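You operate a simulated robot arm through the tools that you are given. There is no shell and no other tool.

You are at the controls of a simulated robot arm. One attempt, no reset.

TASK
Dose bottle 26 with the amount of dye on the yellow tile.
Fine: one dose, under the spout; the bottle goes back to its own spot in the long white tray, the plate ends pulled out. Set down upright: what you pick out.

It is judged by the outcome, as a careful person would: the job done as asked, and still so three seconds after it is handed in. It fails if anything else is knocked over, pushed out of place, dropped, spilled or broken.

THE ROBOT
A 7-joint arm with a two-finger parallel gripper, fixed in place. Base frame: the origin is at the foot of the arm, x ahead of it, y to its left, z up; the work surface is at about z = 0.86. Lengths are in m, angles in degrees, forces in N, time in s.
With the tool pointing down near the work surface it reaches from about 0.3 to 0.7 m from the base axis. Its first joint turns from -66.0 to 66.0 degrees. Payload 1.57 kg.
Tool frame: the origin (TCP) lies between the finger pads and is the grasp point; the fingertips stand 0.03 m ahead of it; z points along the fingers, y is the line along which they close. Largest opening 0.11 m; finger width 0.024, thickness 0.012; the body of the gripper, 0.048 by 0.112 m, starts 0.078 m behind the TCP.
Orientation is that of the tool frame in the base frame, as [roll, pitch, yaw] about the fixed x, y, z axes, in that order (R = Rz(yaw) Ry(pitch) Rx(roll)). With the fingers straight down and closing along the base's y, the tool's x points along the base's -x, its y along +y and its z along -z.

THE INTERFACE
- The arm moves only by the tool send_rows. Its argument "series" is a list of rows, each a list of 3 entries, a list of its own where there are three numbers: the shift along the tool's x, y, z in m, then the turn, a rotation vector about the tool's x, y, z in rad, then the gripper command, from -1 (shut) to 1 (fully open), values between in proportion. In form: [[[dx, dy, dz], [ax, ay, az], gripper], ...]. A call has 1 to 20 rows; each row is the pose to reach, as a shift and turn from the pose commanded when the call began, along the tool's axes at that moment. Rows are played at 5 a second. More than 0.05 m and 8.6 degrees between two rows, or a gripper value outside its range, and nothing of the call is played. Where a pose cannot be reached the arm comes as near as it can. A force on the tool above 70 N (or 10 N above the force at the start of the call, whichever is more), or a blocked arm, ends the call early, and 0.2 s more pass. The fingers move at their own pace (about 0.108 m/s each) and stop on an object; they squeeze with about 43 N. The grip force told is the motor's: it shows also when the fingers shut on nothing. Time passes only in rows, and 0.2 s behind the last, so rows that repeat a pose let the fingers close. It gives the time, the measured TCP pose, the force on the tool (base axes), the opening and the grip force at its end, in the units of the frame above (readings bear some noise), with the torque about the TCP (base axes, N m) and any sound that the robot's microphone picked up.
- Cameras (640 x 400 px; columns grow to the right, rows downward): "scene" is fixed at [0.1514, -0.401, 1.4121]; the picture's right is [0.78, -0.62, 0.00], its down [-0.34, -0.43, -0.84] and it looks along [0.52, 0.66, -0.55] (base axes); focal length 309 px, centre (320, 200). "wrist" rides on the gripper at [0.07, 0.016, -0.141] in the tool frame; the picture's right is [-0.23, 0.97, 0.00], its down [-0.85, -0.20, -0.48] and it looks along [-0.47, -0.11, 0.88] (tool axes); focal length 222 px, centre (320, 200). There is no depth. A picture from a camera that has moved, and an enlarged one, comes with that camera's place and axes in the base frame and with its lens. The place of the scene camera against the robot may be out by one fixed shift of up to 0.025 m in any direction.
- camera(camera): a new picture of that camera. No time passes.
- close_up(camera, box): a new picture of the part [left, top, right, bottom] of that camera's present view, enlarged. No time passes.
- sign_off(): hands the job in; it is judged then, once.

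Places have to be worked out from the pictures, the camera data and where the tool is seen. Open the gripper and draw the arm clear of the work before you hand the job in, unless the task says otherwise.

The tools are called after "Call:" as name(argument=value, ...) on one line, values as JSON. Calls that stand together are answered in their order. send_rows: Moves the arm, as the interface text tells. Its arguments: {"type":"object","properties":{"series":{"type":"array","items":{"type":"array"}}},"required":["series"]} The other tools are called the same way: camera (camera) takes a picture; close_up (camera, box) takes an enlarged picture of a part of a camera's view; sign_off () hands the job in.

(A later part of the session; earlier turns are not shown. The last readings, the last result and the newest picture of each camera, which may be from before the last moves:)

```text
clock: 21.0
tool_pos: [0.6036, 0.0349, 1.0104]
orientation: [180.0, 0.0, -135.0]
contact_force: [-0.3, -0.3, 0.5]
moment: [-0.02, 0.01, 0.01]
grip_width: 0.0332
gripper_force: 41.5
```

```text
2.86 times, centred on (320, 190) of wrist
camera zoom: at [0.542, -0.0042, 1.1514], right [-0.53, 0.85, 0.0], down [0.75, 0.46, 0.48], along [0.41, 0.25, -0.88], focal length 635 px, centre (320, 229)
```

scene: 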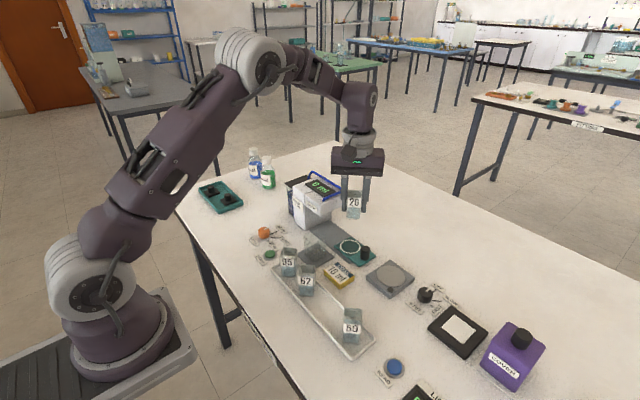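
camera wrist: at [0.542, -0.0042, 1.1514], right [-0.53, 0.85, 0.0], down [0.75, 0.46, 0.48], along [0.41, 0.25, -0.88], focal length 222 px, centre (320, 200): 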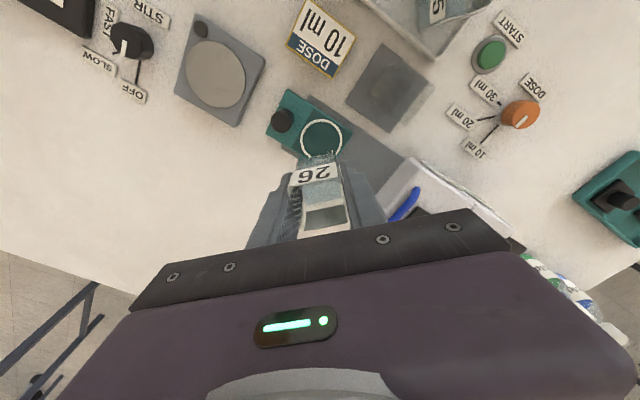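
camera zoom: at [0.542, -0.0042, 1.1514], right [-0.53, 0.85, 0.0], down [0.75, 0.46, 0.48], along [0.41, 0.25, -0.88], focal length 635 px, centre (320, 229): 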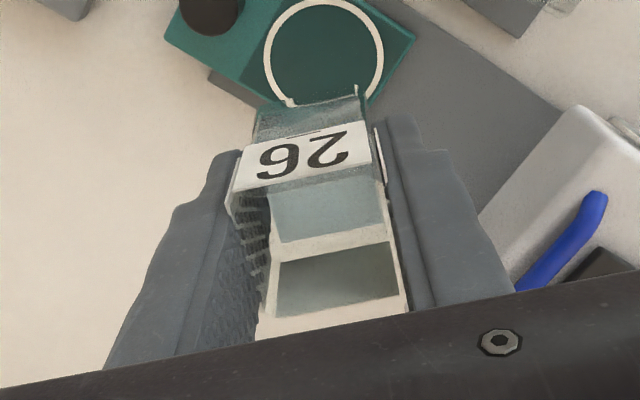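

The circle's centre works out at about (0.600, 0.0335) and the TCP reads (0.603, 0.035). I'll correct about 2 mm and go down to just above the plate.

Call:
send_rows(series=[[[0.0018, 0.0011, 0.015], [0, 0, 0], -1], [[0.0018, 0.0011, 0.035], [0, 0, 0], -1], [[0.0018, 0.0011, 0.055], [0, 0, 0], -1], [[0.0018, 0.0011, 0.072], [0, 0, 0], -1], [[0.0018, 0.0011, 0.082], [0, 0, 0], -1], [[0.0018, 0.0011, 0.086], [0, 0, 0], -1], [[0.0018, 0.0011, 0.086], [0, 0, 0], -1]])

Call:
close_up(camera="scene", box=[300, 190, 400, 290])

Call:
close_up(camera="wrist", box=[230, 100, 410, 240])

```text
clock: 22.6
tool_pos: [0.6023, 0.0337, 0.9234]
orientation: [179.9, 0.0, -134.9]
contact_force: [-0.1, -0.5, -0.3]
moment: [-0.02, -0.02, 0.01]
grip_width: 0.033
gripper_force: 41.0
```

```text
4.00 times, centred on (350, 240) of scene
camera zoom: at [0.1514, -0.401, 1.4121], right [0.78, -0.62, 0.0], down [-0.34, -0.43, -0.84], along [0.52, 0.66, -0.55], focal length 1237 px, centre (200, 40)
```

zoom: 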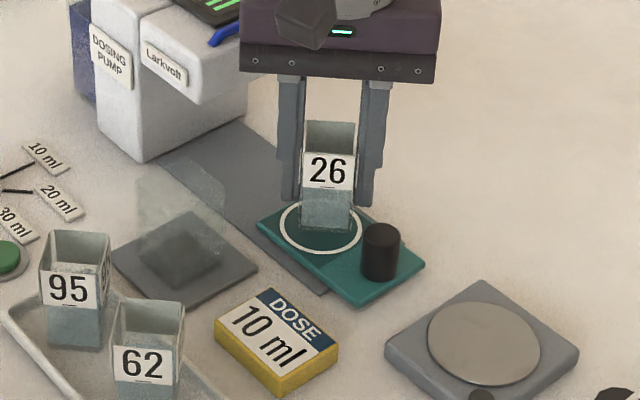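

```text
2.86 times, centred on (320, 170) of wrist
camera zoom: at [0.5401, -0.006, 1.0645], right [-0.53, 0.85, 0.0], down [0.75, 0.46, 0.48], along [0.41, 0.25, -0.88], focal length 635 px, centre (320, 286)
```

zoom: 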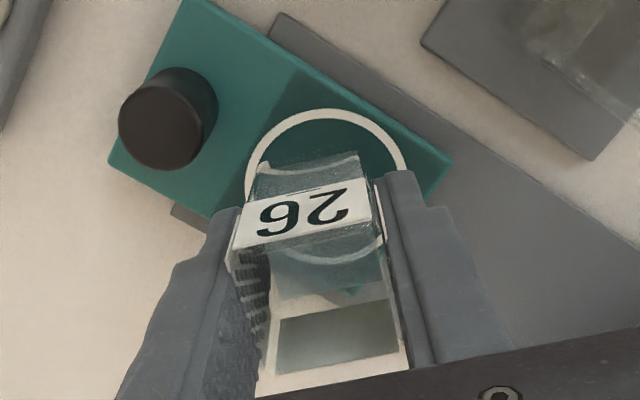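

The bottle is about 6–8 mm above the plate and roughly 2.5 mm off the circle's centre in +x. I'll correct that and lower in small steps, watching the vertical force.

Call:
send_rows(series=[[[0.0011, 0.0025, 0.0], [0, 0, 0], -1], [[0.0011, 0.0025, 0.003], [0, 0, 0], -1], [[0.0011, 0.0025, 0.005], [0, 0, 0], -1], [[0.0011, 0.0025, 0.005], [0, 0, 0], -1]])

Call:
close_up(camera="scene", box=[320, 205, 390, 275])

```text
clock: 23.6
tool_pos: [0.5983, 0.0349, 0.919]
orientation: [-180.0, -0.1, -134.9]
contact_force: [0.2, 0.1, -0.5]
moment: [0.01, 0.0, -0.02]
grip_width: 0.0328
gripper_force: 41.2
```

```text
5.71 times, centred on (355, 240) of scene
camera zoom: at [0.1514, -0.401, 1.4121], right [0.78, -0.62, 0.0], down [-0.34, -0.43, -0.84], along [0.52, 0.66, -0.55], focal length 1767 px, centre (120, -29)
```

zoom: 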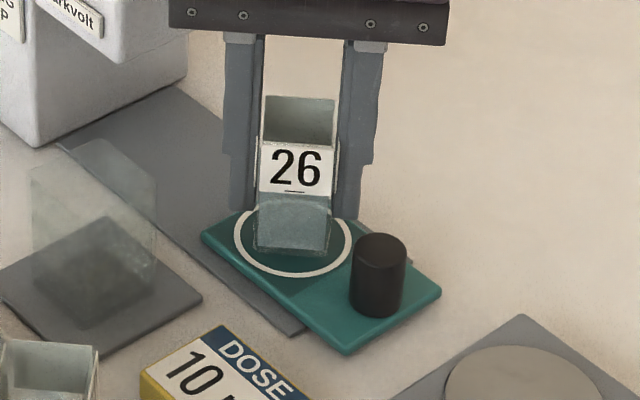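

The bottle is now centred over the circle and there's no contact yet. I'll keep lowering in 1–2 mm steps.

Call:
send_rows(series=[[[0, 0, 0.0015], [0, 0, 0], -1], [[0, 0, 0.003], [0, 0, 0], -1], [[0, 0, 0.003], [0, 0, 0], -1]])

```text
clock: 24.4
tool_pos: [0.5979, 0.0344, 0.9162]
orientation: [-179.9, 0.0, -135.0]
contact_force: [-0.4, 0.2, -0.9]
moment: [0.04, 0.0, 0.01]
grip_width: 0.0332
gripper_force: 41.0
```

Still no contact at TCP z 0.916. I'll continue down.

Call:
send_rows(series=[[[0, 0, 0.001], [0, 0, 0], -1], [[0, 0, 0.002], [0, 0, 0], -1], [[0, 0, 0.002], [0, 0, 0], -1]])

Call:
close_up(camera="scene", box=[330, 220, 380, 265])

```text
clock: 25.2
tool_pos: [0.5985, 0.0343, 0.9157]
orientation: [-180.0, 0.1, -134.9]
contact_force: [-2.1, 2.4, 8.4]
moment: [0.05, 0.09, 0.02]
grip_width: 0.0331
gripper_force: 40.8
```

```text
8.89 times, centred on (355, 242) of scene
camera zoom: at [0.1512, -0.401, 1.4121], right [0.78, -0.62, 0.0], down [-0.34, -0.43, -0.84], along [0.52, 0.66, -0.55], focal length 2748 px, centre (9, -178)
```

zoom: 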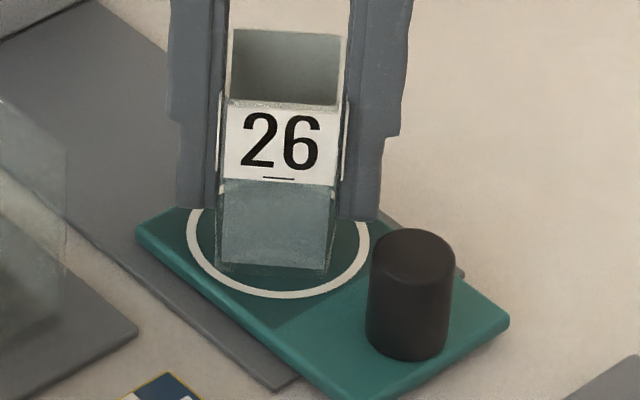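

The bottle is touching the plate (about 8 N up). I'll open the fingers a little, to about 0.047 so they stay clear of the plate knob, and look before lifting.

Call:
send_rows(series=[[[0, 0, -0.0005], [0, 0, 0], -0.5], [[0, 0, -0.0005], [0, 0, 0], -0.3], [[0, 0, -0.0005], [0, 0, 0], -0.15], [[0, 0, -0.0005], [0, 0, 0], -0.15]])

Call:
close_up(camera="scene", box=[330, 220, 380, 265])

Call:
close_up(camera="wrist", box=[230, 100, 410, 240])

```text
clock: 26.2
tool_pos: [0.5985, 0.0348, 0.9145]
orientation: [180.0, 0.1, -135.1]
contact_force: [0.1, -1.1, 0.1]
moment: [0.01, 0.01, -0.02]
grip_width: 0.0466
gripper_force: 0.0
```

```text
8.89 times, centred on (355, 242) of scene
camera zoom: at [0.1514, -0.401, 1.4121], right [0.78, -0.62, 0.0], down [-0.34, -0.43, -0.84], along [0.52, 0.66, -0.55], focal length 2748 px, centre (9, -178)
```

zoom: 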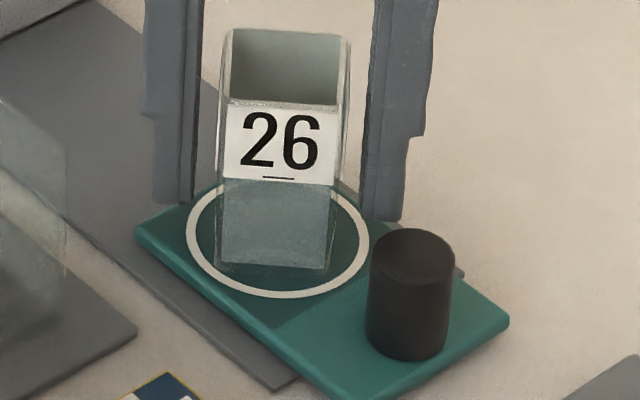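

```text
2.86 times, centred on (320, 170) of wrist
camera zoom: at [0.5369, -0.0045, 1.0556], right [-0.53, 0.85, 0.0], down [0.75, 0.46, 0.48], along [0.41, 0.25, -0.88], focal length 635 px, centre (320, 286)
```

zoom: 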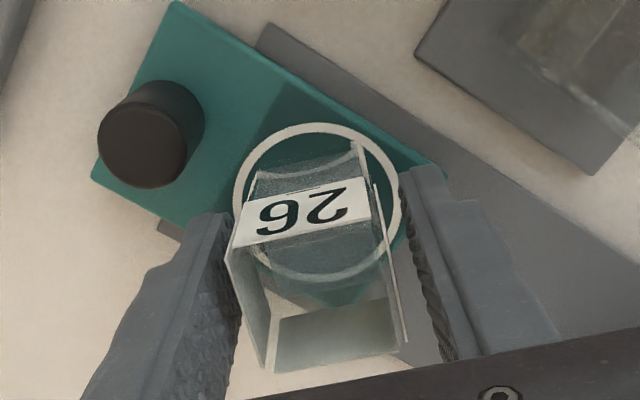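

Bottle 26 stands upright inside the circle and is released. I'll lift straight up clear of it, then move back over the plate knob while turning the tool to close along x (camera on the -y side).

Call:
send_rows(series=[[[0, 0, -0.01], [0, 0, 0], -0.15], [[0, 0, -0.03], [0, 0, 0], -0.15], [[0, 0, -0.06], [0, 0, 0], -0.15], [[0, 0, -0.09], [0, 0, 0], -0.15], [[0, 0, -0.105], [0, 0, 0], -0.1], [[0.007, -0.008, -0.105], [0, 0, -0.13], -0.05], [[0.014, -0.016, -0.105], [0, 0, -0.26], -0.05], [[0.021, -0.024, -0.105], [0, 0, -0.39], -0.05], [[0.028, -0.032, -0.105], [0, 0, -0.52], -0.05], [[0.035, -0.04, -0.105], [0, 0, -0.65], -0.05], [[0.0424, -0.0488, -0.105], [0, 0, -0.785], -0.05], [[0.0424, -0.0488, -0.105], [0, 0, -0.785], -0.05], [[0.0424, -0.0488, -0.105], [0, 0, -0.785], -0.05]])

Call:
camera(camera="scene")

Call:
camera(camera="wrist")

Call:
close_up(camera="wrist", box=[230, 60, 410, 200])

```text
clock: 29.0
tool_pos: [0.6016, -0.0293, 1.0212]
orientation: [-179.9, 0.0, -89.9]
contact_force: [0.6, 0.2, -0.4]
moment: [-0.04, -0.02, -0.03]
grip_width: 0.0521
gripper_force: 0.1
```

```text
taken
```

scene: 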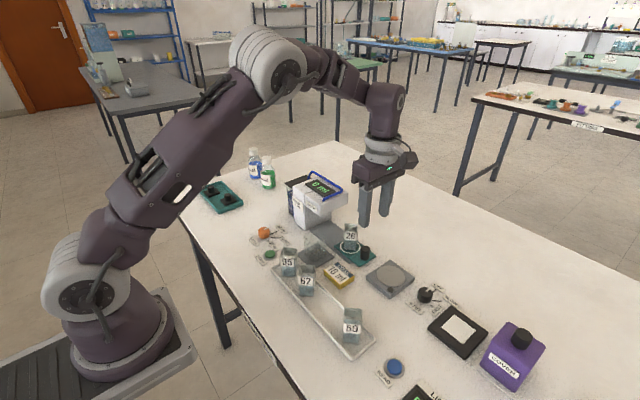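

```text
taken
camera wrist: at [0.5852, -0.1008, 1.1607], right [-0.97, 0.23, 0.0], down [0.2, 0.86, 0.48], along [0.11, 0.47, -0.88], focal length 222 px, centre (320, 200)
```

wrist: 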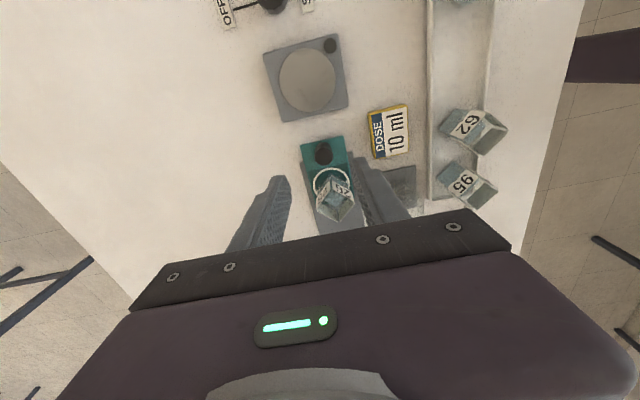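

```text
2.86 times, centred on (320, 130) of wrist
camera zoom: at [0.5852, -0.1008, 1.1607], right [-0.97, 0.23, 0.0], down [0.2, 0.86, 0.48], along [0.11, 0.47, -0.88], focal length 635 px, centre (320, 400)
```

zoom: 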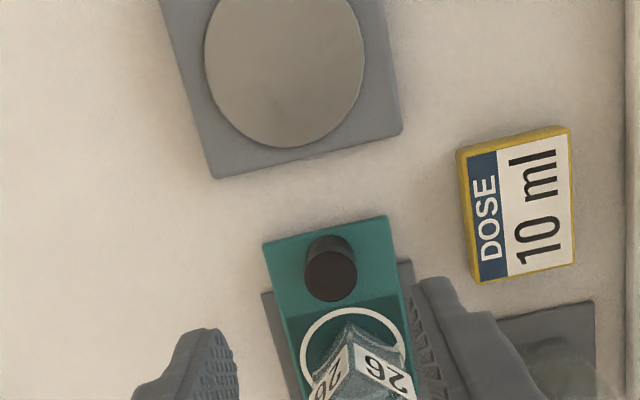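

The knob centre is about (0.600, -0.018), top about z 0.898. I'll tilt the tool 20° so the gripper body leans away from the pump head, and come partway down over the knob.

Call:
send_rows(series=[[[-0.001, 0.0006, 0.0], [0, -0.087, 0], -0.05], [[-0.002, 0.0012, 0.0], [0, -0.175, 0], -0.05], [[-0.003, 0.0018, 0.0], [0, -0.262, 0], -0.05], [[-0.005, 0.0023, 0.01], [0, -0.349, 0], -0.05], [[-0.005, 0.0023, 0.03], [0, -0.349, 0], -0.05], [[-0.005, 0.0023, 0.05], [0, -0.349, 0], -0.05], [[-0.005, 0.0023, 0.06], [0, -0.349, 0], -0.05], [[-0.005, 0.0023, 0.06], [0, -0.349, 0], -0.05]])

Call:
camera(camera="scene")

Call:
camera(camera="wrist")

Call:
close_up(camera="wrist", box=[230, 100, 410, 240])

Call:
close_up(camera="scene", box=[300, 140, 420, 280])

```text
clock: 30.8
tool_pos: [0.5989, -0.025, 0.9576]
orientation: [-179.9, 20.0, -90.0]
contact_force: [0.1, -0.8, -0.3]
moment: [0.03, 0.0, 0.0]
grip_width: 0.0523
gripper_force: 0.1
```

```text
taken
```

scene: 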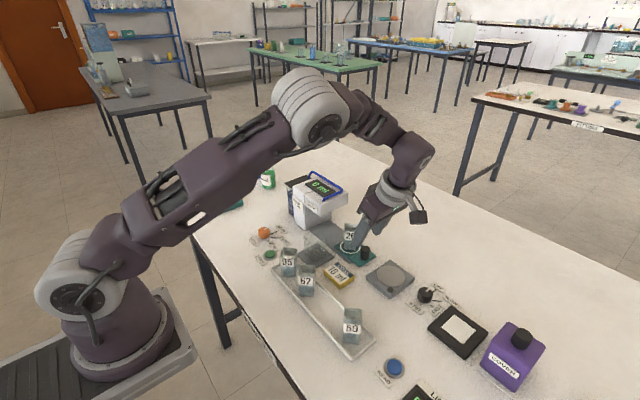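

```text
taken
camera wrist: at [0.5831, -0.1391, 1.0669], right [-0.97, 0.21, 0.08], down [0.2, 0.64, 0.74], along [0.11, 0.74, -0.67], focal length 222 px, centre (320, 200)
```

wrist: 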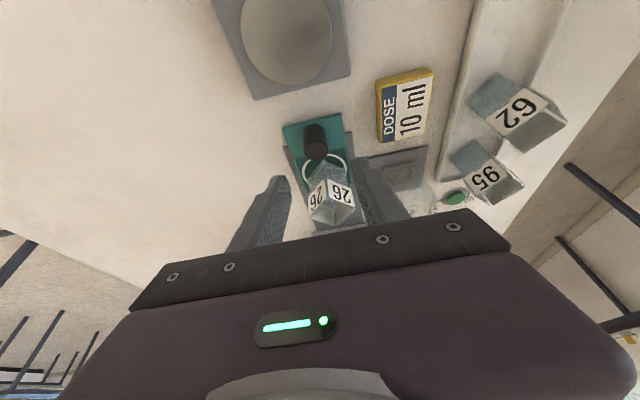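

```text
2.86 times, centred on (320, 170) of wrist
camera zoom: at [0.5831, -0.1391, 1.0669], right [-0.97, 0.21, 0.08], down [0.2, 0.64, 0.74], along [0.11, 0.74, -0.67], focal length 635 px, centre (320, 286)
```

zoom: 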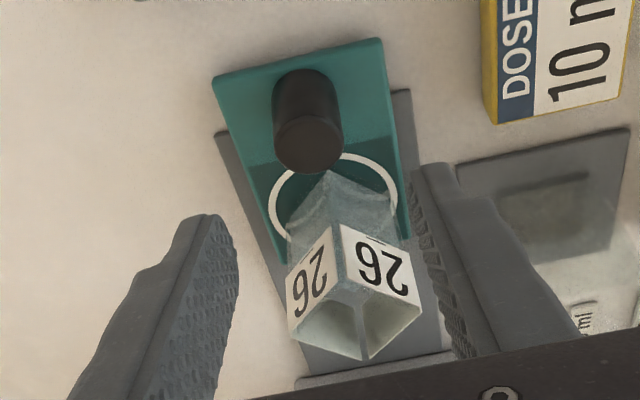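

```text
2.86 times, centred on (360, 210) of scene
camera zoom: at [0.1514, -0.401, 1.4121], right [0.78, -0.62, 0.0], down [-0.34, -0.43, -0.84], along [0.52, 0.66, -0.55], focal length 883 px, centre (206, 171)
```

zoom: 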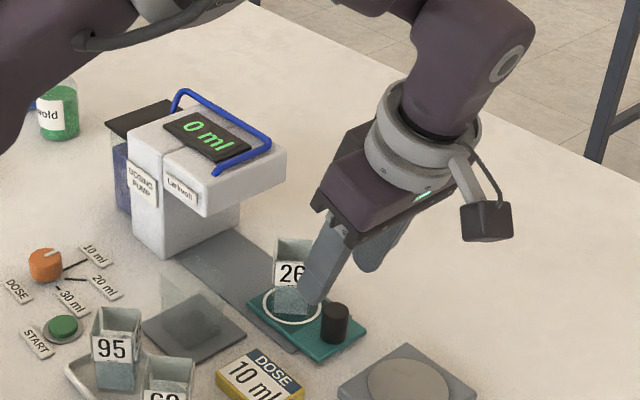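

The tilted gripper is right above the knob, measured at (0.600, -0.017). I'll go straight down so the fingers straddle the knob, tips just above the plate, then check before closing.

Call:
send_rows(series=[[[0.0043, -0.0005, 0.0128], [0, 0, 0], -0.05], [[0.0087, -0.001, 0.0256], [0, 0, 0], -0.05], [[0.013, -0.0013, 0.0383], [0, 0, 0], -0.05], [[0.0156, -0.0013, 0.046], [0, 0, 0], -0.05], [[0.0173, -0.0013, 0.0511], [0, 0, 0], -0.05], [[0.0173, -0.0013, 0.0511], [0, 0, 0], -0.05]])

Call:
close_up(camera="wrist", box=[230, 100, 410, 240])

Call:
close_up(camera="scene", box=[300, 170, 420, 280])

```text
clock: 32.2
tool_pos: [0.6008, -0.0238, 0.9052]
orientation: [180.0, 20.0, -90.0]
contact_force: [0.0, -0.1, 1.2]
moment: [0.02, 0.01, 0.01]
grip_width: 0.0522
gripper_force: 0.1
```

```text
2.86 times, centred on (320, 170) of wrist
camera zoom: at [0.5844, -0.1389, 1.0139], right [-0.97, 0.21, 0.08], down [0.2, 0.64, 0.74], along [0.11, 0.74, -0.67], focal length 635 px, centre (320, 286)
```

zoom: 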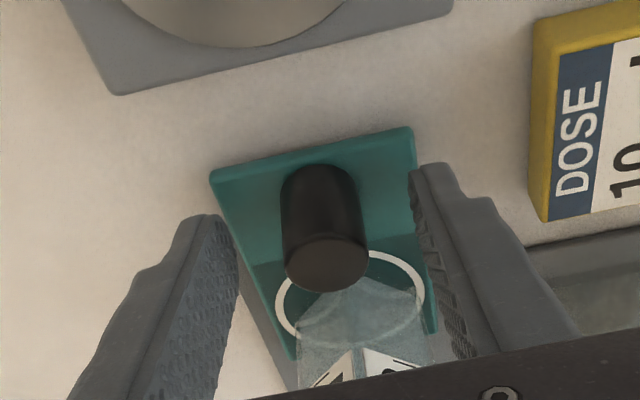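

```text
3.64 times, centred on (360, 225) of scene
camera zoom: at [0.1514, -0.401, 1.4121], right [0.78, -0.62, 0.0], down [-0.34, -0.43, -0.84], along [0.52, 0.66, -0.55], focal length 1124 px, centre (174, 109)
```

zoom: 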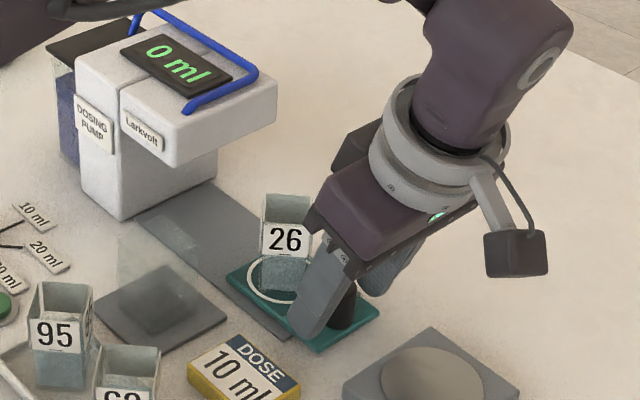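

The fingers straddle the knob and clear the bottle. Closing on the knob now.

Call:
send_rows(series=[[[0, 0, 0], [0, 0, 0], -0.3], [[0, 0, 0], [0, 0, 0], -0.5], [[0, 0, 0], [0, 0, 0], -0.7], [[0, 0, 0], [0, 0, 0], -1], [[0, 0, 0], [0, 0, 0], -1]])

Call:
close_up(camera="wrist", box=[230, 100, 410, 240])

Call:
close_up(camera="scene", box=[300, 170, 420, 280])

```text
clock: 33.4
tool_pos: [0.6008, -0.0229, 0.9055]
orientation: [179.9, 20.0, -89.9]
contact_force: [-11.9, -0.1, 3.5]
moment: [0.05, 0.11, 0.13]
grip_width: 0.0218
gripper_force: 34.5
```

```text
2.86 times, centred on (320, 170) of wrist
camera zoom: at [0.5838, -0.1388, 1.0139], right [-0.97, 0.21, 0.08], down [0.2, 0.64, 0.74], along [0.11, 0.74, -0.67], focal length 635 px, centre (320, 286)
```

zoom: 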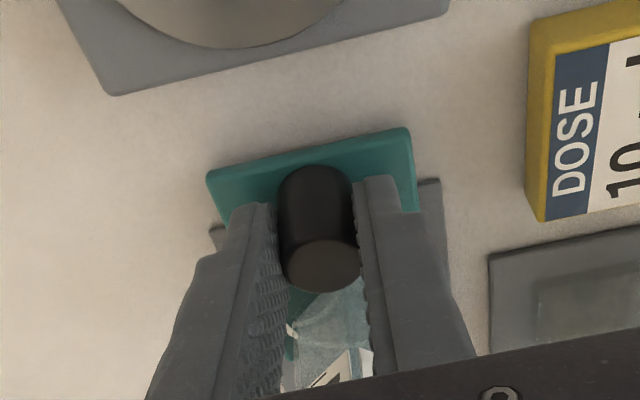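

```text
3.64 times, centred on (360, 225) of scene
camera zoom: at [0.151, -0.401, 1.4121], right [0.78, -0.62, 0.0], down [-0.34, -0.43, -0.84], along [0.52, 0.66, -0.55], focal length 1124 px, centre (174, 109)
```

zoom: 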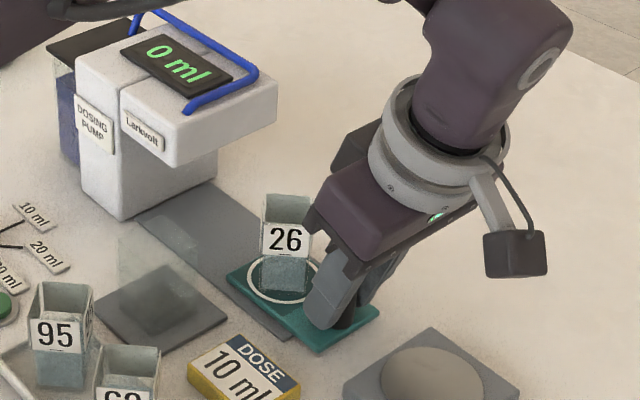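

The knob is gripped (0.022), with only a 1 mm side offset. I'll correct that and push the plate gently along +y, first about 6 cm.

Call:
send_rows(series=[[[0, 0.001, 0], [0, 0, 0], -1], [[-0.0028, 0.001, 0.001], [0, 0, 0], -1], [[-0.0085, 0.001, 0.0031], [0, 0, 0], -1], [[-0.0169, 0.001, 0.0062], [0, 0, 0], -1], [[-0.0254, 0.001, 0.0092], [0, 0, 0], -1], [[-0.0338, 0.001, 0.0123], [0, 0, 0], -1], [[-0.0423, 0.001, 0.0154], [0, 0, 0], -1], [[-0.0507, 0.001, 0.0185], [0, 0, 0], -1], [[-0.0554, 0.001, 0.0202], [0, 0, 0], -1], [[-0.0564, 0.001, 0.0205], [0, 0, 0], -1], [[-0.0564, 0.001, 0.0205], [0, 0, 0], -1]])

Call:
close_up(camera="wrist", box=[230, 100, 410, 240])

Call:
close_up(camera="scene", box=[280, 150, 400, 270])

```text
clock: 35.8
tool_pos: [0.6005, 0.0367, 0.9059]
orientation: [-179.9, 20.1, -90.0]
contact_force: [-20.3, 0.5, 5.0]
moment: [0.14, 0.23, 0.22]
grip_width: 0.0216
gripper_force: 34.7
```

```text
2.86 times, centred on (320, 170) of wrist
camera zoom: at [0.5837, -0.0781, 1.0139], right [-0.97, 0.21, 0.08], down [0.2, 0.64, 0.74], along [0.11, 0.74, -0.67], focal length 635 px, centre (320, 286)
```

zoom: 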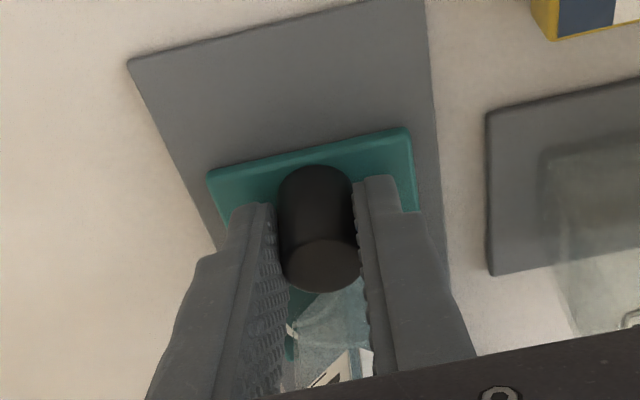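

```text
3.33 times, centred on (340, 210) of scene
camera zoom: at [0.1508, -0.401, 1.4121], right [0.78, -0.62, 0.0], down [-0.34, -0.43, -0.84], along [0.52, 0.66, -0.55], focal length 1030 px, centre (253, 167)
```

zoom: 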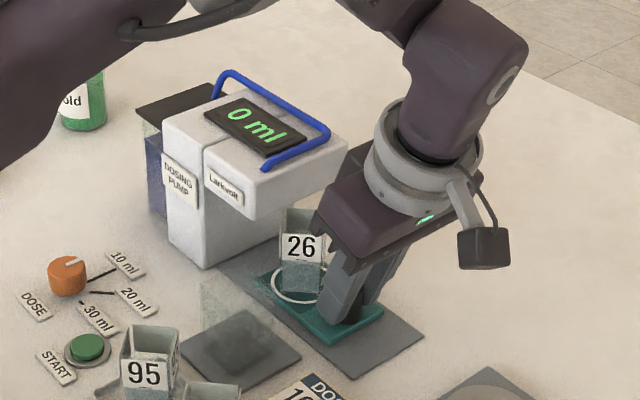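

The plate slides freely along +y with the bottle standing steady. There is a 20 N side load in -x, so I'll ease 2 mm toward -x while pushing on another 3 cm.

Call:
send_rows(series=[[[0, 0.001, 0], [0, 0, 0], -1], [[-0.0028, 0.002, 0.001], [0, 0, 0], -1], [[-0.0085, 0.002, 0.0031], [0, 0, 0], -1], [[-0.0169, 0.002, 0.0062], [0, 0, 0], -1], [[-0.0235, 0.002, 0.0086], [0, 0, 0], -1], [[-0.0273, 0.002, 0.0099], [0, 0, 0], -1], [[-0.0282, 0.002, 0.0103], [0, 0, 0], -1], [[-0.0282, 0.002, 0.0103], [0, 0, 0], -1]])

Call:
camera(camera="wrist")

Call:
close_up(camera="scene", box=[280, 150, 380, 260])

```text
clock: 37.6
tool_pos: [0.6004, 0.0659, 0.9055]
orientation: [180.0, 19.9, -90.0]
contact_force: [7.5, -1.0, -17.4]
moment: [-0.9, -0.03, -0.19]
grip_width: 0.0217
gripper_force: 34.6
```

```text
taken
camera wrist: at [0.5834, -0.0489, 1.014], right [-0.97, 0.21, 0.08], down [0.2, 0.64, 0.74], along [0.11, 0.74, -0.67], focal length 222 px, centre (320, 200)
```

wrist: 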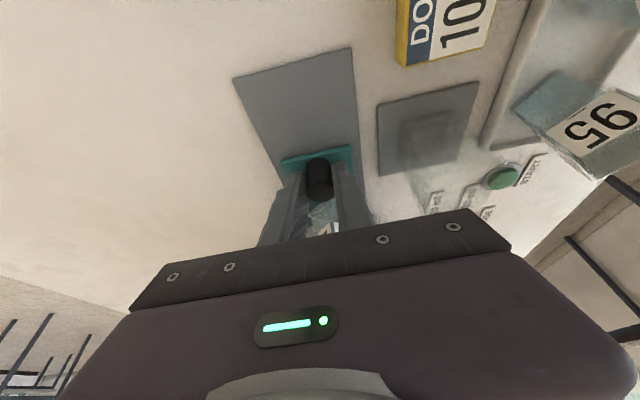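

```text
3.64 times, centred on (330, 205) of scene
camera zoom: at [0.1519, -0.401, 1.412], right [0.78, -0.62, 0.0], down [-0.34, -0.43, -0.84], along [0.52, 0.66, -0.55], focal length 1124 px, centre (284, 182)
```

zoom: 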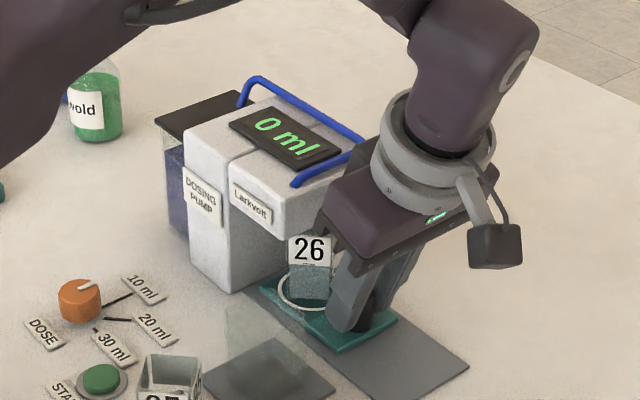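

A downward force of 17 N and a moment have appeared. I want to see if anything is touching before moving on.

Call:
close_up(camera="scene", box=[315, 190, 375, 250])

Call:
close_up(camera="wrist", box=[260, 120, 400, 240])

Call:
close_up(camera="scene", box=[330, 160, 400, 230])

```text
6.67 times, centred on (345, 220) of scene
camera zoom: at [0.1519, -0.401, 1.412], right [0.78, -0.62, 0.0], down [-0.34, -0.43, -0.84], along [0.52, 0.66, -0.55], focal length 2061 px, centre (153, 67)
```

zoom: 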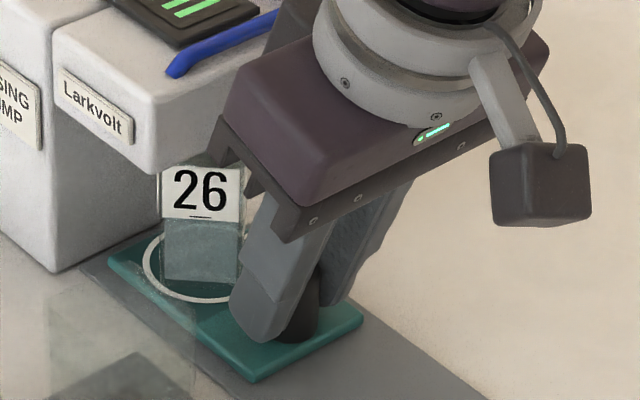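

```text
3.33 times, centred on (330, 180) of wrist
camera zoom: at [0.5834, -0.0489, 1.014], right [-0.97, 0.21, 0.08], down [0.2, 0.64, 0.74], along [0.11, 0.74, -0.67], focal length 740 px, centre (287, 267)
```

zoom: 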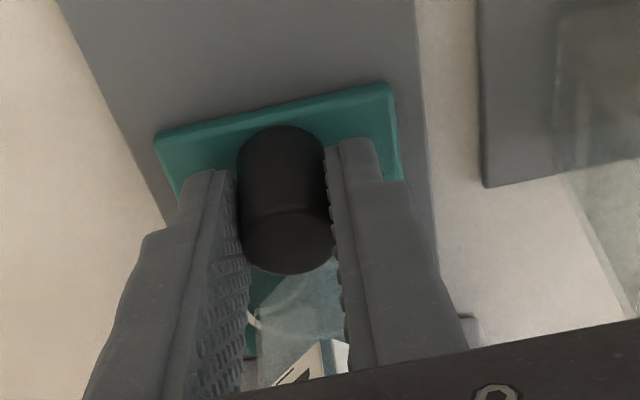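

```text
5.71 times, centred on (365, 195) of scene
camera zoom: at [0.1519, -0.401, 1.412], right [0.78, -0.62, 0.0], down [-0.34, -0.43, -0.84], along [0.52, 0.66, -0.55], focal length 1767 px, centre (63, 229)
```

zoom: 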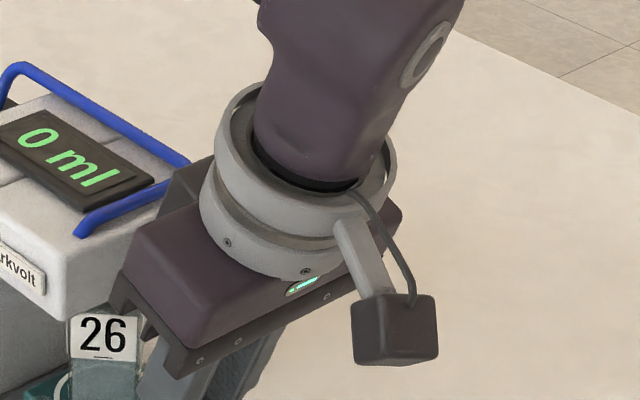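

There's a dark box on the +y side of the gripper that may be close to the blue pump handle. I'll enlarge that area.

Call:
close_up(camera="scene", box=[330, 175, 365, 210])

Call:
close_up(camera="scene", box=[300, 160, 360, 215])

```text
11.43 times, centred on (348, 192) of scene
camera zoom: at [0.1519, -0.401, 1.412], right [0.78, -0.62, 0.0], down [-0.34, -0.43, -0.84], along [0.52, 0.66, -0.55], focal length 3533 px, centre (6, 286)
```

zoom: 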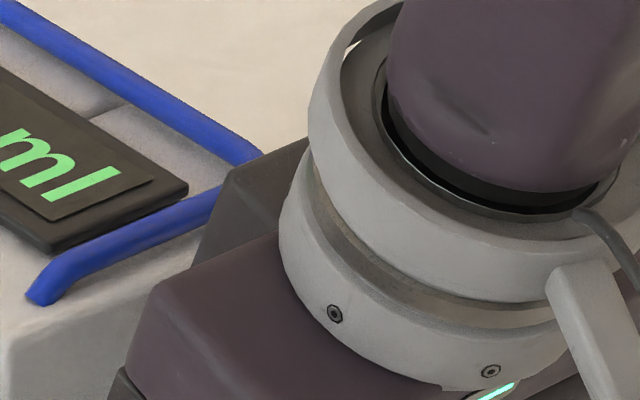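

```text
7.27 times, centred on (330, 188) of scene
camera zoom: at [0.1519, -0.401, 1.412], right [0.78, -0.62, 0.0], down [-0.34, -0.43, -0.84], along [0.52, 0.66, -0.55], focal length 2248 px, centre (247, 291)
```

zoom: 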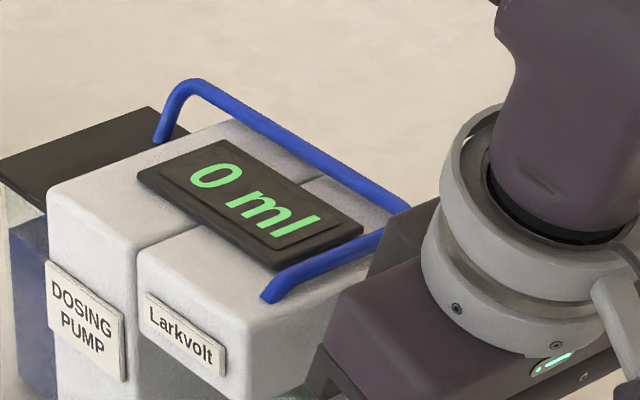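

The box is 2–3 cm in front of the handle, so nothing is touching. The load comes from the arm's small offset against the rail-guided plate. I'll relax that and creep forward, watching the force along y for the end stop.

Call:
send_rows(series=[[[0.0004, -0.0005, 0.0011], [0, 0, 0], -1], [[-0.0015, -0.0005, 0.0018], [0, 0, 0], -1], [[-0.0034, -0.0005, 0.0025], [0, 0, 0], -1], [[-0.0043, -0.0005, 0.0028], [0, 0, 0], -1], [[-0.0043, -0.0005, 0.0028], [0, 0, 0], -1]])

Call:
close_up(camera="scene", box=[315, 190, 375, 250])

```text
clock: 38.8
tool_pos: [0.5997, 0.0675, 0.9043]
orientation: [-179.8, 20.0, -90.0]
contact_force: [9.8, -32.1, 9.9]
moment: [-0.48, 0.69, -0.09]
grip_width: 0.0217
gripper_force: 34.2
```

```text
6.67 times, centred on (345, 220) of scene
camera zoom: at [0.1514, -0.4019, 1.4118], right [0.78, -0.62, 0.0], down [-0.34, -0.43, -0.84], along [0.52, 0.66, -0.55], focal length 2061 px, centre (153, 67)
```

zoom: 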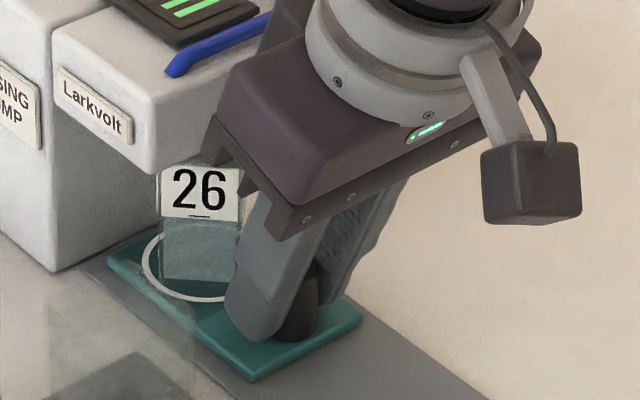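

The plate has reached its end stop (32 N against +y, no further travel), so the bottle should be under the spout. I'll relax the push, open the fingers and back out along the tool axis.

Call:
send_rows(series=[[[0.0015, 0.0007, -0.0005], [0, 0, 0], -1], [[0.003, 0.0007, -0.001], [0, 0, 0], -1], [[0.003, 0.0007, -0.001], [0, 0, 0], -1], [[0.003, 0.0007, -0.001], [0, 0, 0], -0.5], [[0.003, 0.0007, -0.001], [0, 0, 0], -0.2], [[0.003, 0.0007, -0.001], [0, 0, 0], -0.1]])

Call:
close_up(camera="scene", box=[315, 190, 375, 250])

Call:
close_up(camera="wrist", box=[230, 100, 410, 240])

```text
clock: 40.2
tool_pos: [0.598, 0.0673, 0.9038]
orientation: [-180.0, 20.0, -90.0]
contact_force: [0.0, -0.3, 0.4]
moment: [0.02, 0.0, 0.03]
grip_width: 0.0495
gripper_force: 0.0
```

```text
6.67 times, centred on (345, 220) of scene
camera zoom: at [0.1514, -0.401, 1.4121], right [0.78, -0.62, 0.0], down [-0.34, -0.43, -0.84], along [0.52, 0.66, -0.55], focal length 2061 px, centre (153, 67)
```

zoom: 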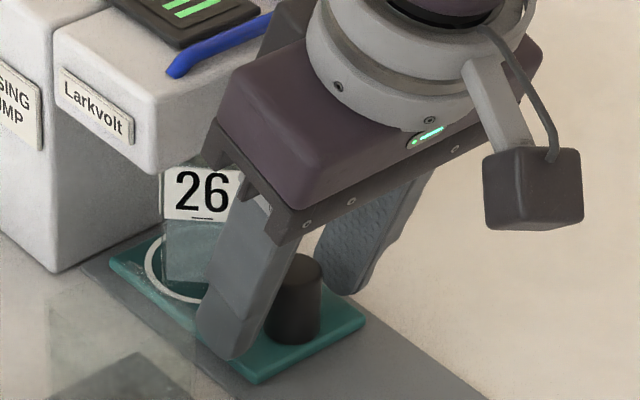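

```text
2.86 times, centred on (320, 170) of wrist
camera zoom: at [0.5818, -0.0472, 1.0123], right [-0.97, 0.21, 0.08], down [0.2, 0.64, 0.74], along [0.11, 0.74, -0.67], focal length 635 px, centre (320, 286)
```

zoom: 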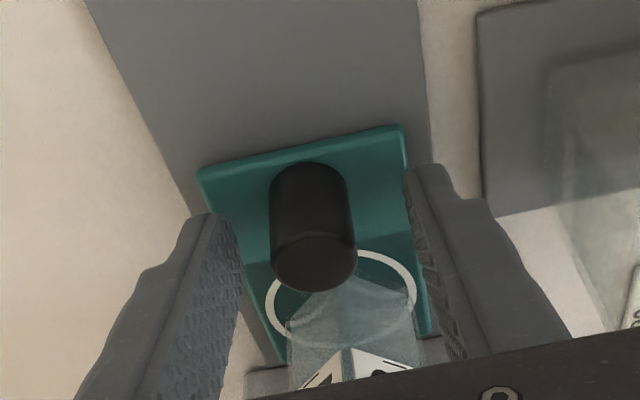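

The fingers are open and the knob is free. I'll back out along the tool's axis (up and toward -y) and look at the bottle and spout.

Call:
send_rows(series=[[[0, 0, -0.015], [0, 0, 0], -0.1], [[0, 0, -0.035], [0, 0, 0], -0.1], [[0, 0, -0.06], [0, 0, 0], -0.1], [[0.02, 0, -0.09], [0, 0, 0], -0.1], [[0.05, 0, -0.1], [0, 0, 0], -0.1], [[0.07, 0, -0.1], [0, 0, 0], -0.1], [[0.07, 0, -0.1], [0, 0, 0], -0.1]])

Call:
camera(camera="wrist")

Call:
camera(camera="scene")

Call:
close_up(camera="scene", box=[290, 160, 390, 260])

```text
clock: 41.8
tool_pos: [0.5993, -0.0318, 0.9758]
orientation: [179.9, 20.0, -90.0]
contact_force: [0.1, -0.2, 0.4]
moment: [0.02, -0.01, 0.0]
grip_width: 0.0495
gripper_force: 0.1
```

```text
taken
camera wrist: at [0.5823, -0.1473, 1.0838], right [-0.97, 0.21, 0.08], down [0.2, 0.64, 0.74], along [0.11, 0.74, -0.67], focal length 222 px, centre (320, 200)
```

wrist: 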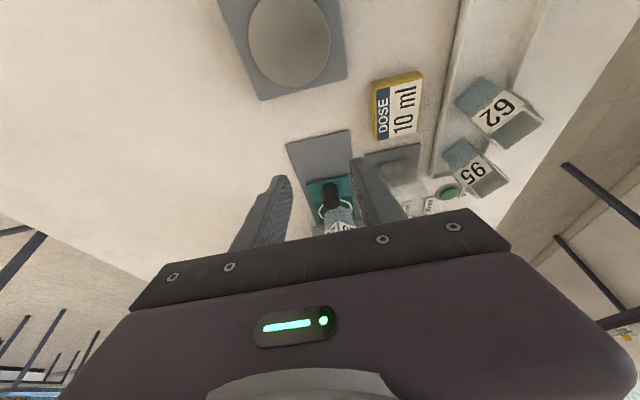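

```text
taken
```

scene: 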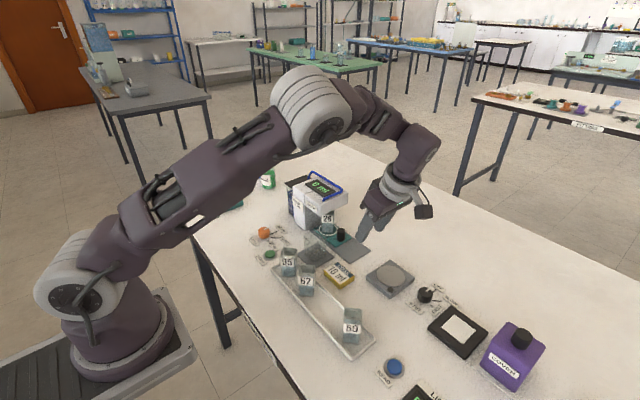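

```text
4.00 times, centred on (340, 210) of scene
camera zoom: at [0.1514, -0.4011, 1.4121], right [0.78, -0.62, 0.0], down [-0.34, -0.43, -0.84], along [0.52, 0.66, -0.55], focal length 1237 px, centre (240, 160)
```

zoom: 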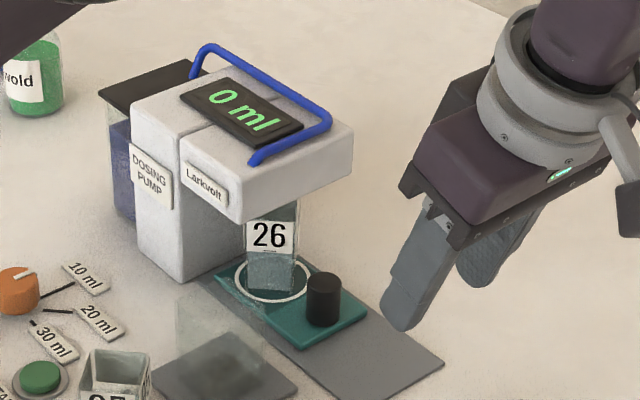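

The bottle stands under the pump head, but the plate may have sprung back about 1–2 mm. I'll close the fingers and nudge the knob gently from the -y side to make sure the plate is against its stop.

Call:
send_rows(series=[[[-0.001, 0, 0.01], [0, 0, 0], -0.6], [[-0.002, 0, 0.03], [0, 0, 0], -1], [[-0.004, 0, 0.05], [0, 0, 0], -1], [[-0.0067, -0.001, 0.0746], [0, 0, 0], -1], [[-0.0067, -0.001, 0.0746], [0, 0, 0], -1], [[-0.02, -0.001, 0.0794], [0, 0, 0], -1], [[-0.032, -0.001, 0.0838], [0, 0, 0], -1], [[-0.0386, -0.001, 0.0862], [0, 0, 0], -1], [[-0.0386, -0.001, 0.0862], [0, 0, 0], -1]])

Call:
close_up(camera="scene", box=[315, 190, 375, 250])

Call:
close_up(camera="wrist", box=[230, 100, 410, 240])

```text
clock: 43.8
tool_pos: [0.5991, 0.0337, 0.9067]
orientation: [180.0, 20.0, -90.0]
contact_force: [-0.6, -0.3, -0.2]
moment: [0.0, 0.02, -0.02]
grip_width: 0.0001
gripper_force: 21.5
```

```text
6.67 times, centred on (345, 220) of scene
camera zoom: at [0.1514, -0.401, 1.4121], right [0.78, -0.62, 0.0], down [-0.34, -0.43, -0.84], along [0.52, 0.66, -0.55], focal length 2061 px, centre (153, 67)
```

zoom: 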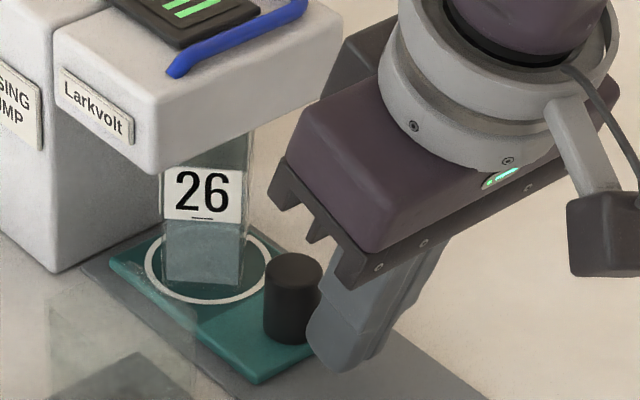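

```text
2.86 times, centred on (320, 170) of wrist
camera zoom: at [0.5826, -0.0815, 1.0148], right [-0.97, 0.21, 0.08], down [0.2, 0.64, 0.74], along [0.11, 0.74, -0.67], focal length 635 px, centre (320, 286)
```

zoom: 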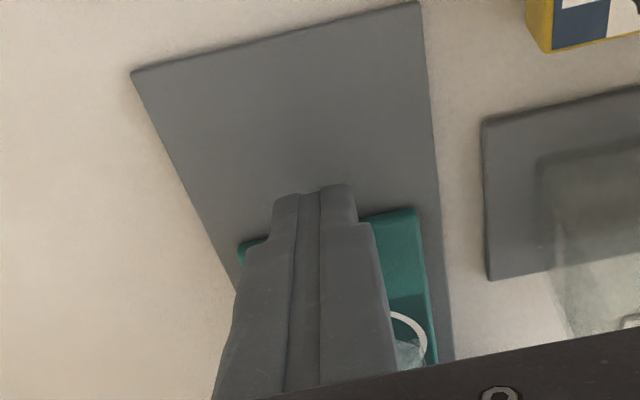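

The closed fingers are just behind the knob. I'll push forward a few millimetres at a time.

Call:
send_rows(series=[[[-0.0028, 0, 0.001], [0, 0, 0], -1], [[-0.0056, 0, 0.0021], [0, 0, 0], -1], [[-0.0066, 0, 0.0024], [0, 0, 0], -1], [[-0.0066, 0, 0.0024], [0, 0, 0], -1]])

Call:
close_up(camera="scene", box=[315, 190, 375, 250])

```text
clock: 44.8
tool_pos: [0.5999, 0.0402, 0.9074]
orientation: [180.0, 19.9, -90.0]
contact_force: [-1.0, -2.4, -1.4]
moment: [-0.14, 0.04, -0.03]
grip_width: 0.0
gripper_force: 20.9
```

```text
6.67 times, centred on (345, 220) of scene
camera zoom: at [0.1514, -0.4011, 1.412], right [0.78, -0.62, 0.0], down [-0.34, -0.43, -0.84], along [0.52, 0.66, -0.55], focal length 2061 px, centre (153, 67)
```

zoom: 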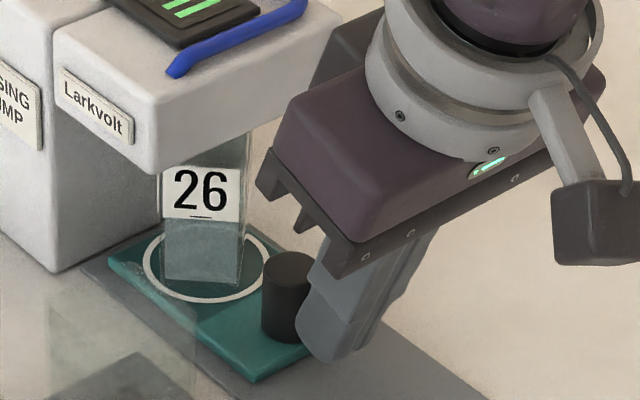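

The plate moved in slightly, with light sliding friction only. I'll push 2 mm more to feel the stop.

Call:
send_rows(series=[[[-0.001, 0, 0.0004], [0, 0, 0], -1], [[-0.0019, 0, 0.0007], [0, 0, 0], -1], [[-0.0019, 0, 0.0007], [0, 0, 0], -1]])

Call:
close_up(camera="scene", box=[315, 190, 375, 250])

```text
clock: 45.6
tool_pos: [0.6006, 0.0403, 0.9065]
orientation: [180.0, 19.9, -90.1]
contact_force: [-6.3, -26.3, 5.3]
moment: [-0.5, 0.31, 0.07]
grip_width: 0.0001
gripper_force: 21.7
```

```text
6.67 times, centred on (345, 220) of scene
camera zoom: at [0.1511, -0.4017, 1.4119], right [0.78, -0.62, 0.0], down [-0.34, -0.43, -0.84], along [0.52, 0.66, -0.55], focal length 2061 px, centre (153, 67)
```

zoom: 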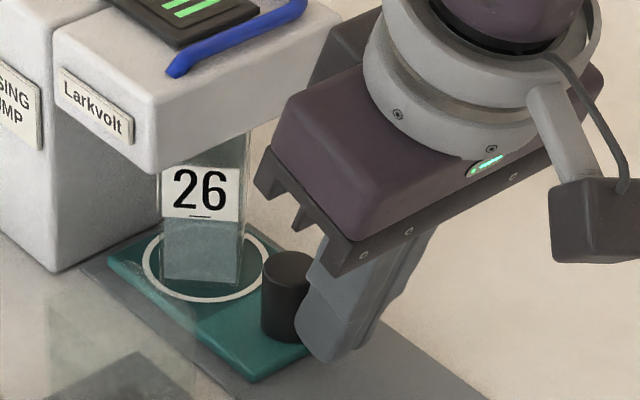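

The plate is at its stop (26 N). I'll back away in -y, rise and straighten the tool.

Call:
send_rows(series=[[[0.006, 0, -0.0022], [0, 0, 0], -1], [[0.0141, 0, -0.0052], [0, 0, 0], -1], [[0.0282, 0, -0.0103], [0, 0, 0], -1], [[0.0145, 0, -0.0479], [0, 0, 0], -1], [[0.0008, 0, -0.0855], [0, 0, 0], -1], [[-0.006, 0, -0.1043], [0, 0.05, 0], -1], [[-0.006, 0, -0.1043], [0, 0.15, 0], -1], [[-0.006, 0, -0.1043], [0, 0.25, 0], -1], [[-0.006, 0, -0.1043], [0, 0.349, 0], -1], [[-0.006, 0, -0.1043], [0, 0.349, 0], -1]])

Call:
close_up(camera="scene", box=[290, 160, 390, 260])

Call:
camera(camera="wrist")

```text
clock: 47.8
tool_pos: [0.5986, 0.0129, 1.0056]
orientation: [180.0, 0.0, -90.0]
contact_force: [0.0, -0.4, 0.0]
moment: [-0.01, 0.0, 0.01]
grip_width: 0.0002
gripper_force: 21.2
```

```text
4.00 times, centred on (340, 210) of scene
camera zoom: at [0.1514, -0.401, 1.4121], right [0.78, -0.62, 0.0], down [-0.34, -0.43, -0.84], along [0.52, 0.66, -0.55], focal length 1237 px, centre (240, 160)
```

zoom: 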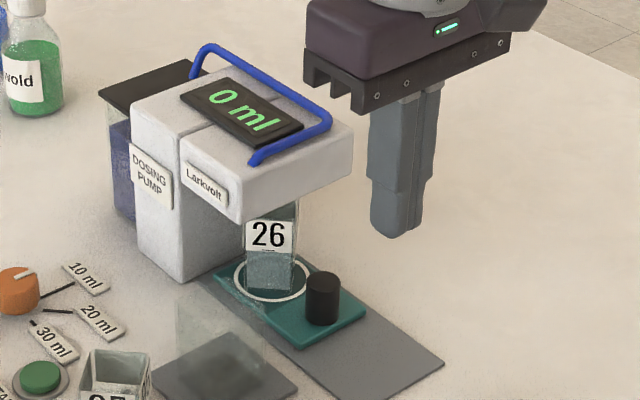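

```text
taken
camera wrist: at [0.5822, -0.0578, 1.1474], right [-0.97, 0.23, 0.0], down [0.2, 0.86, 0.48], along [0.11, 0.46, -0.88], focal length 222 px, centre (320, 200)
```

wrist: 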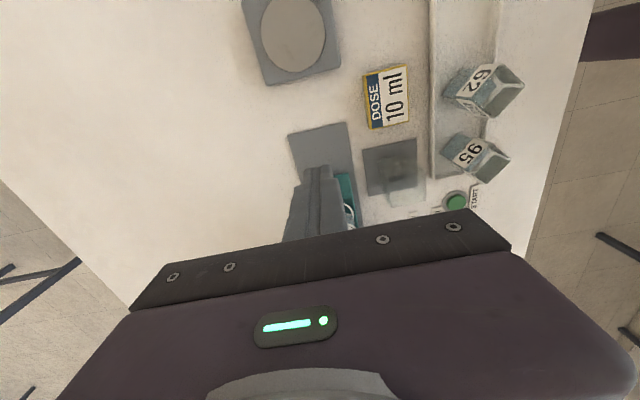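

The plate is in, the display reads 0 ml and the dial is at 10 ml. I'll move, staying high with fingers closed, to above the green START button at about (0.425, 0.1425).

Call:
send_rows(series=[[[-0.005, 0.006, -0.035], [0, 0, 0], -1], [[-0.0259, 0.0348, -0.035], [0, 0, 0], -1], [[-0.0518, 0.0696, -0.035], [0, 0, 0], -1], [[-0.0778, 0.1043, -0.035], [0, 0, 0], -1], [[-0.1037, 0.1391, -0.035], [0, 0, 0], -1], [[-0.1296, 0.1739, -0.035], [0, 0, 0], -1], [[-0.1296, 0.1739, -0.035], [0, 0, 0], -1], [[-0.1296, 0.1739, -0.035], [0, 0, 0], -1]])

Call:
camera(camera="wrist")

Call:
close_up(camera="wrist", box=[250, 80, 390, 200])

Call:
camera(camera="scene")

```text
clock: 49.6
tool_pos: [0.4229, 0.1411, 1.0434]
orientation: [180.0, 0.0, -90.0]
contact_force: [-1.1, -0.4, -0.1]
moment: [0.04, 0.03, 0.05]
grip_width: 0.0
gripper_force: 21.1
```

```text
taken
camera wrist: at [0.4073, 0.0705, 1.1826], right [-0.97, 0.23, 0.0], down [0.2, 0.86, 0.48], along [0.11, 0.47, -0.88], focal length 222 px, centre (320, 200)
```

wrist: 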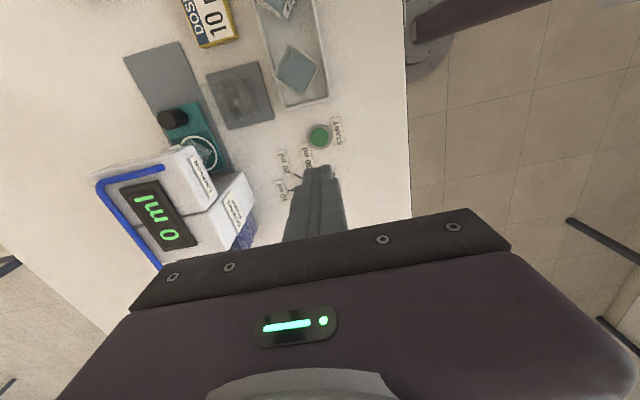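

```text
3.33 times, centred on (320, 140) of wrist
camera zoom: at [0.4073, 0.0705, 1.1826], right [-0.97, 0.23, 0.0], down [0.2, 0.86, 0.48], along [0.11, 0.47, -0.88], focal length 740 px, centre (320, 400)
```

zoom: 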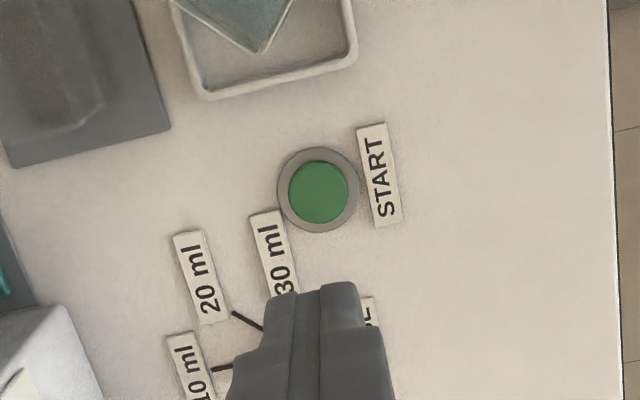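

```text
taken
```

scene: 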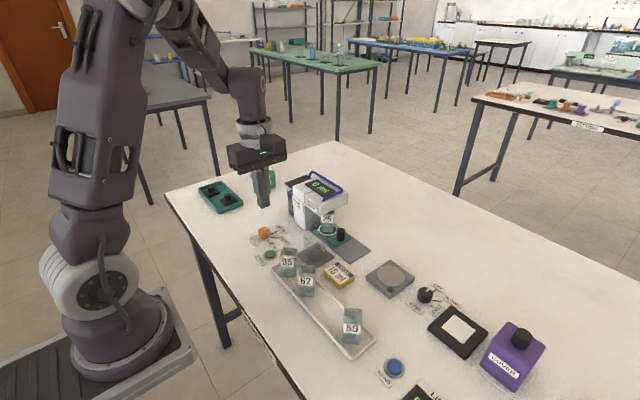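

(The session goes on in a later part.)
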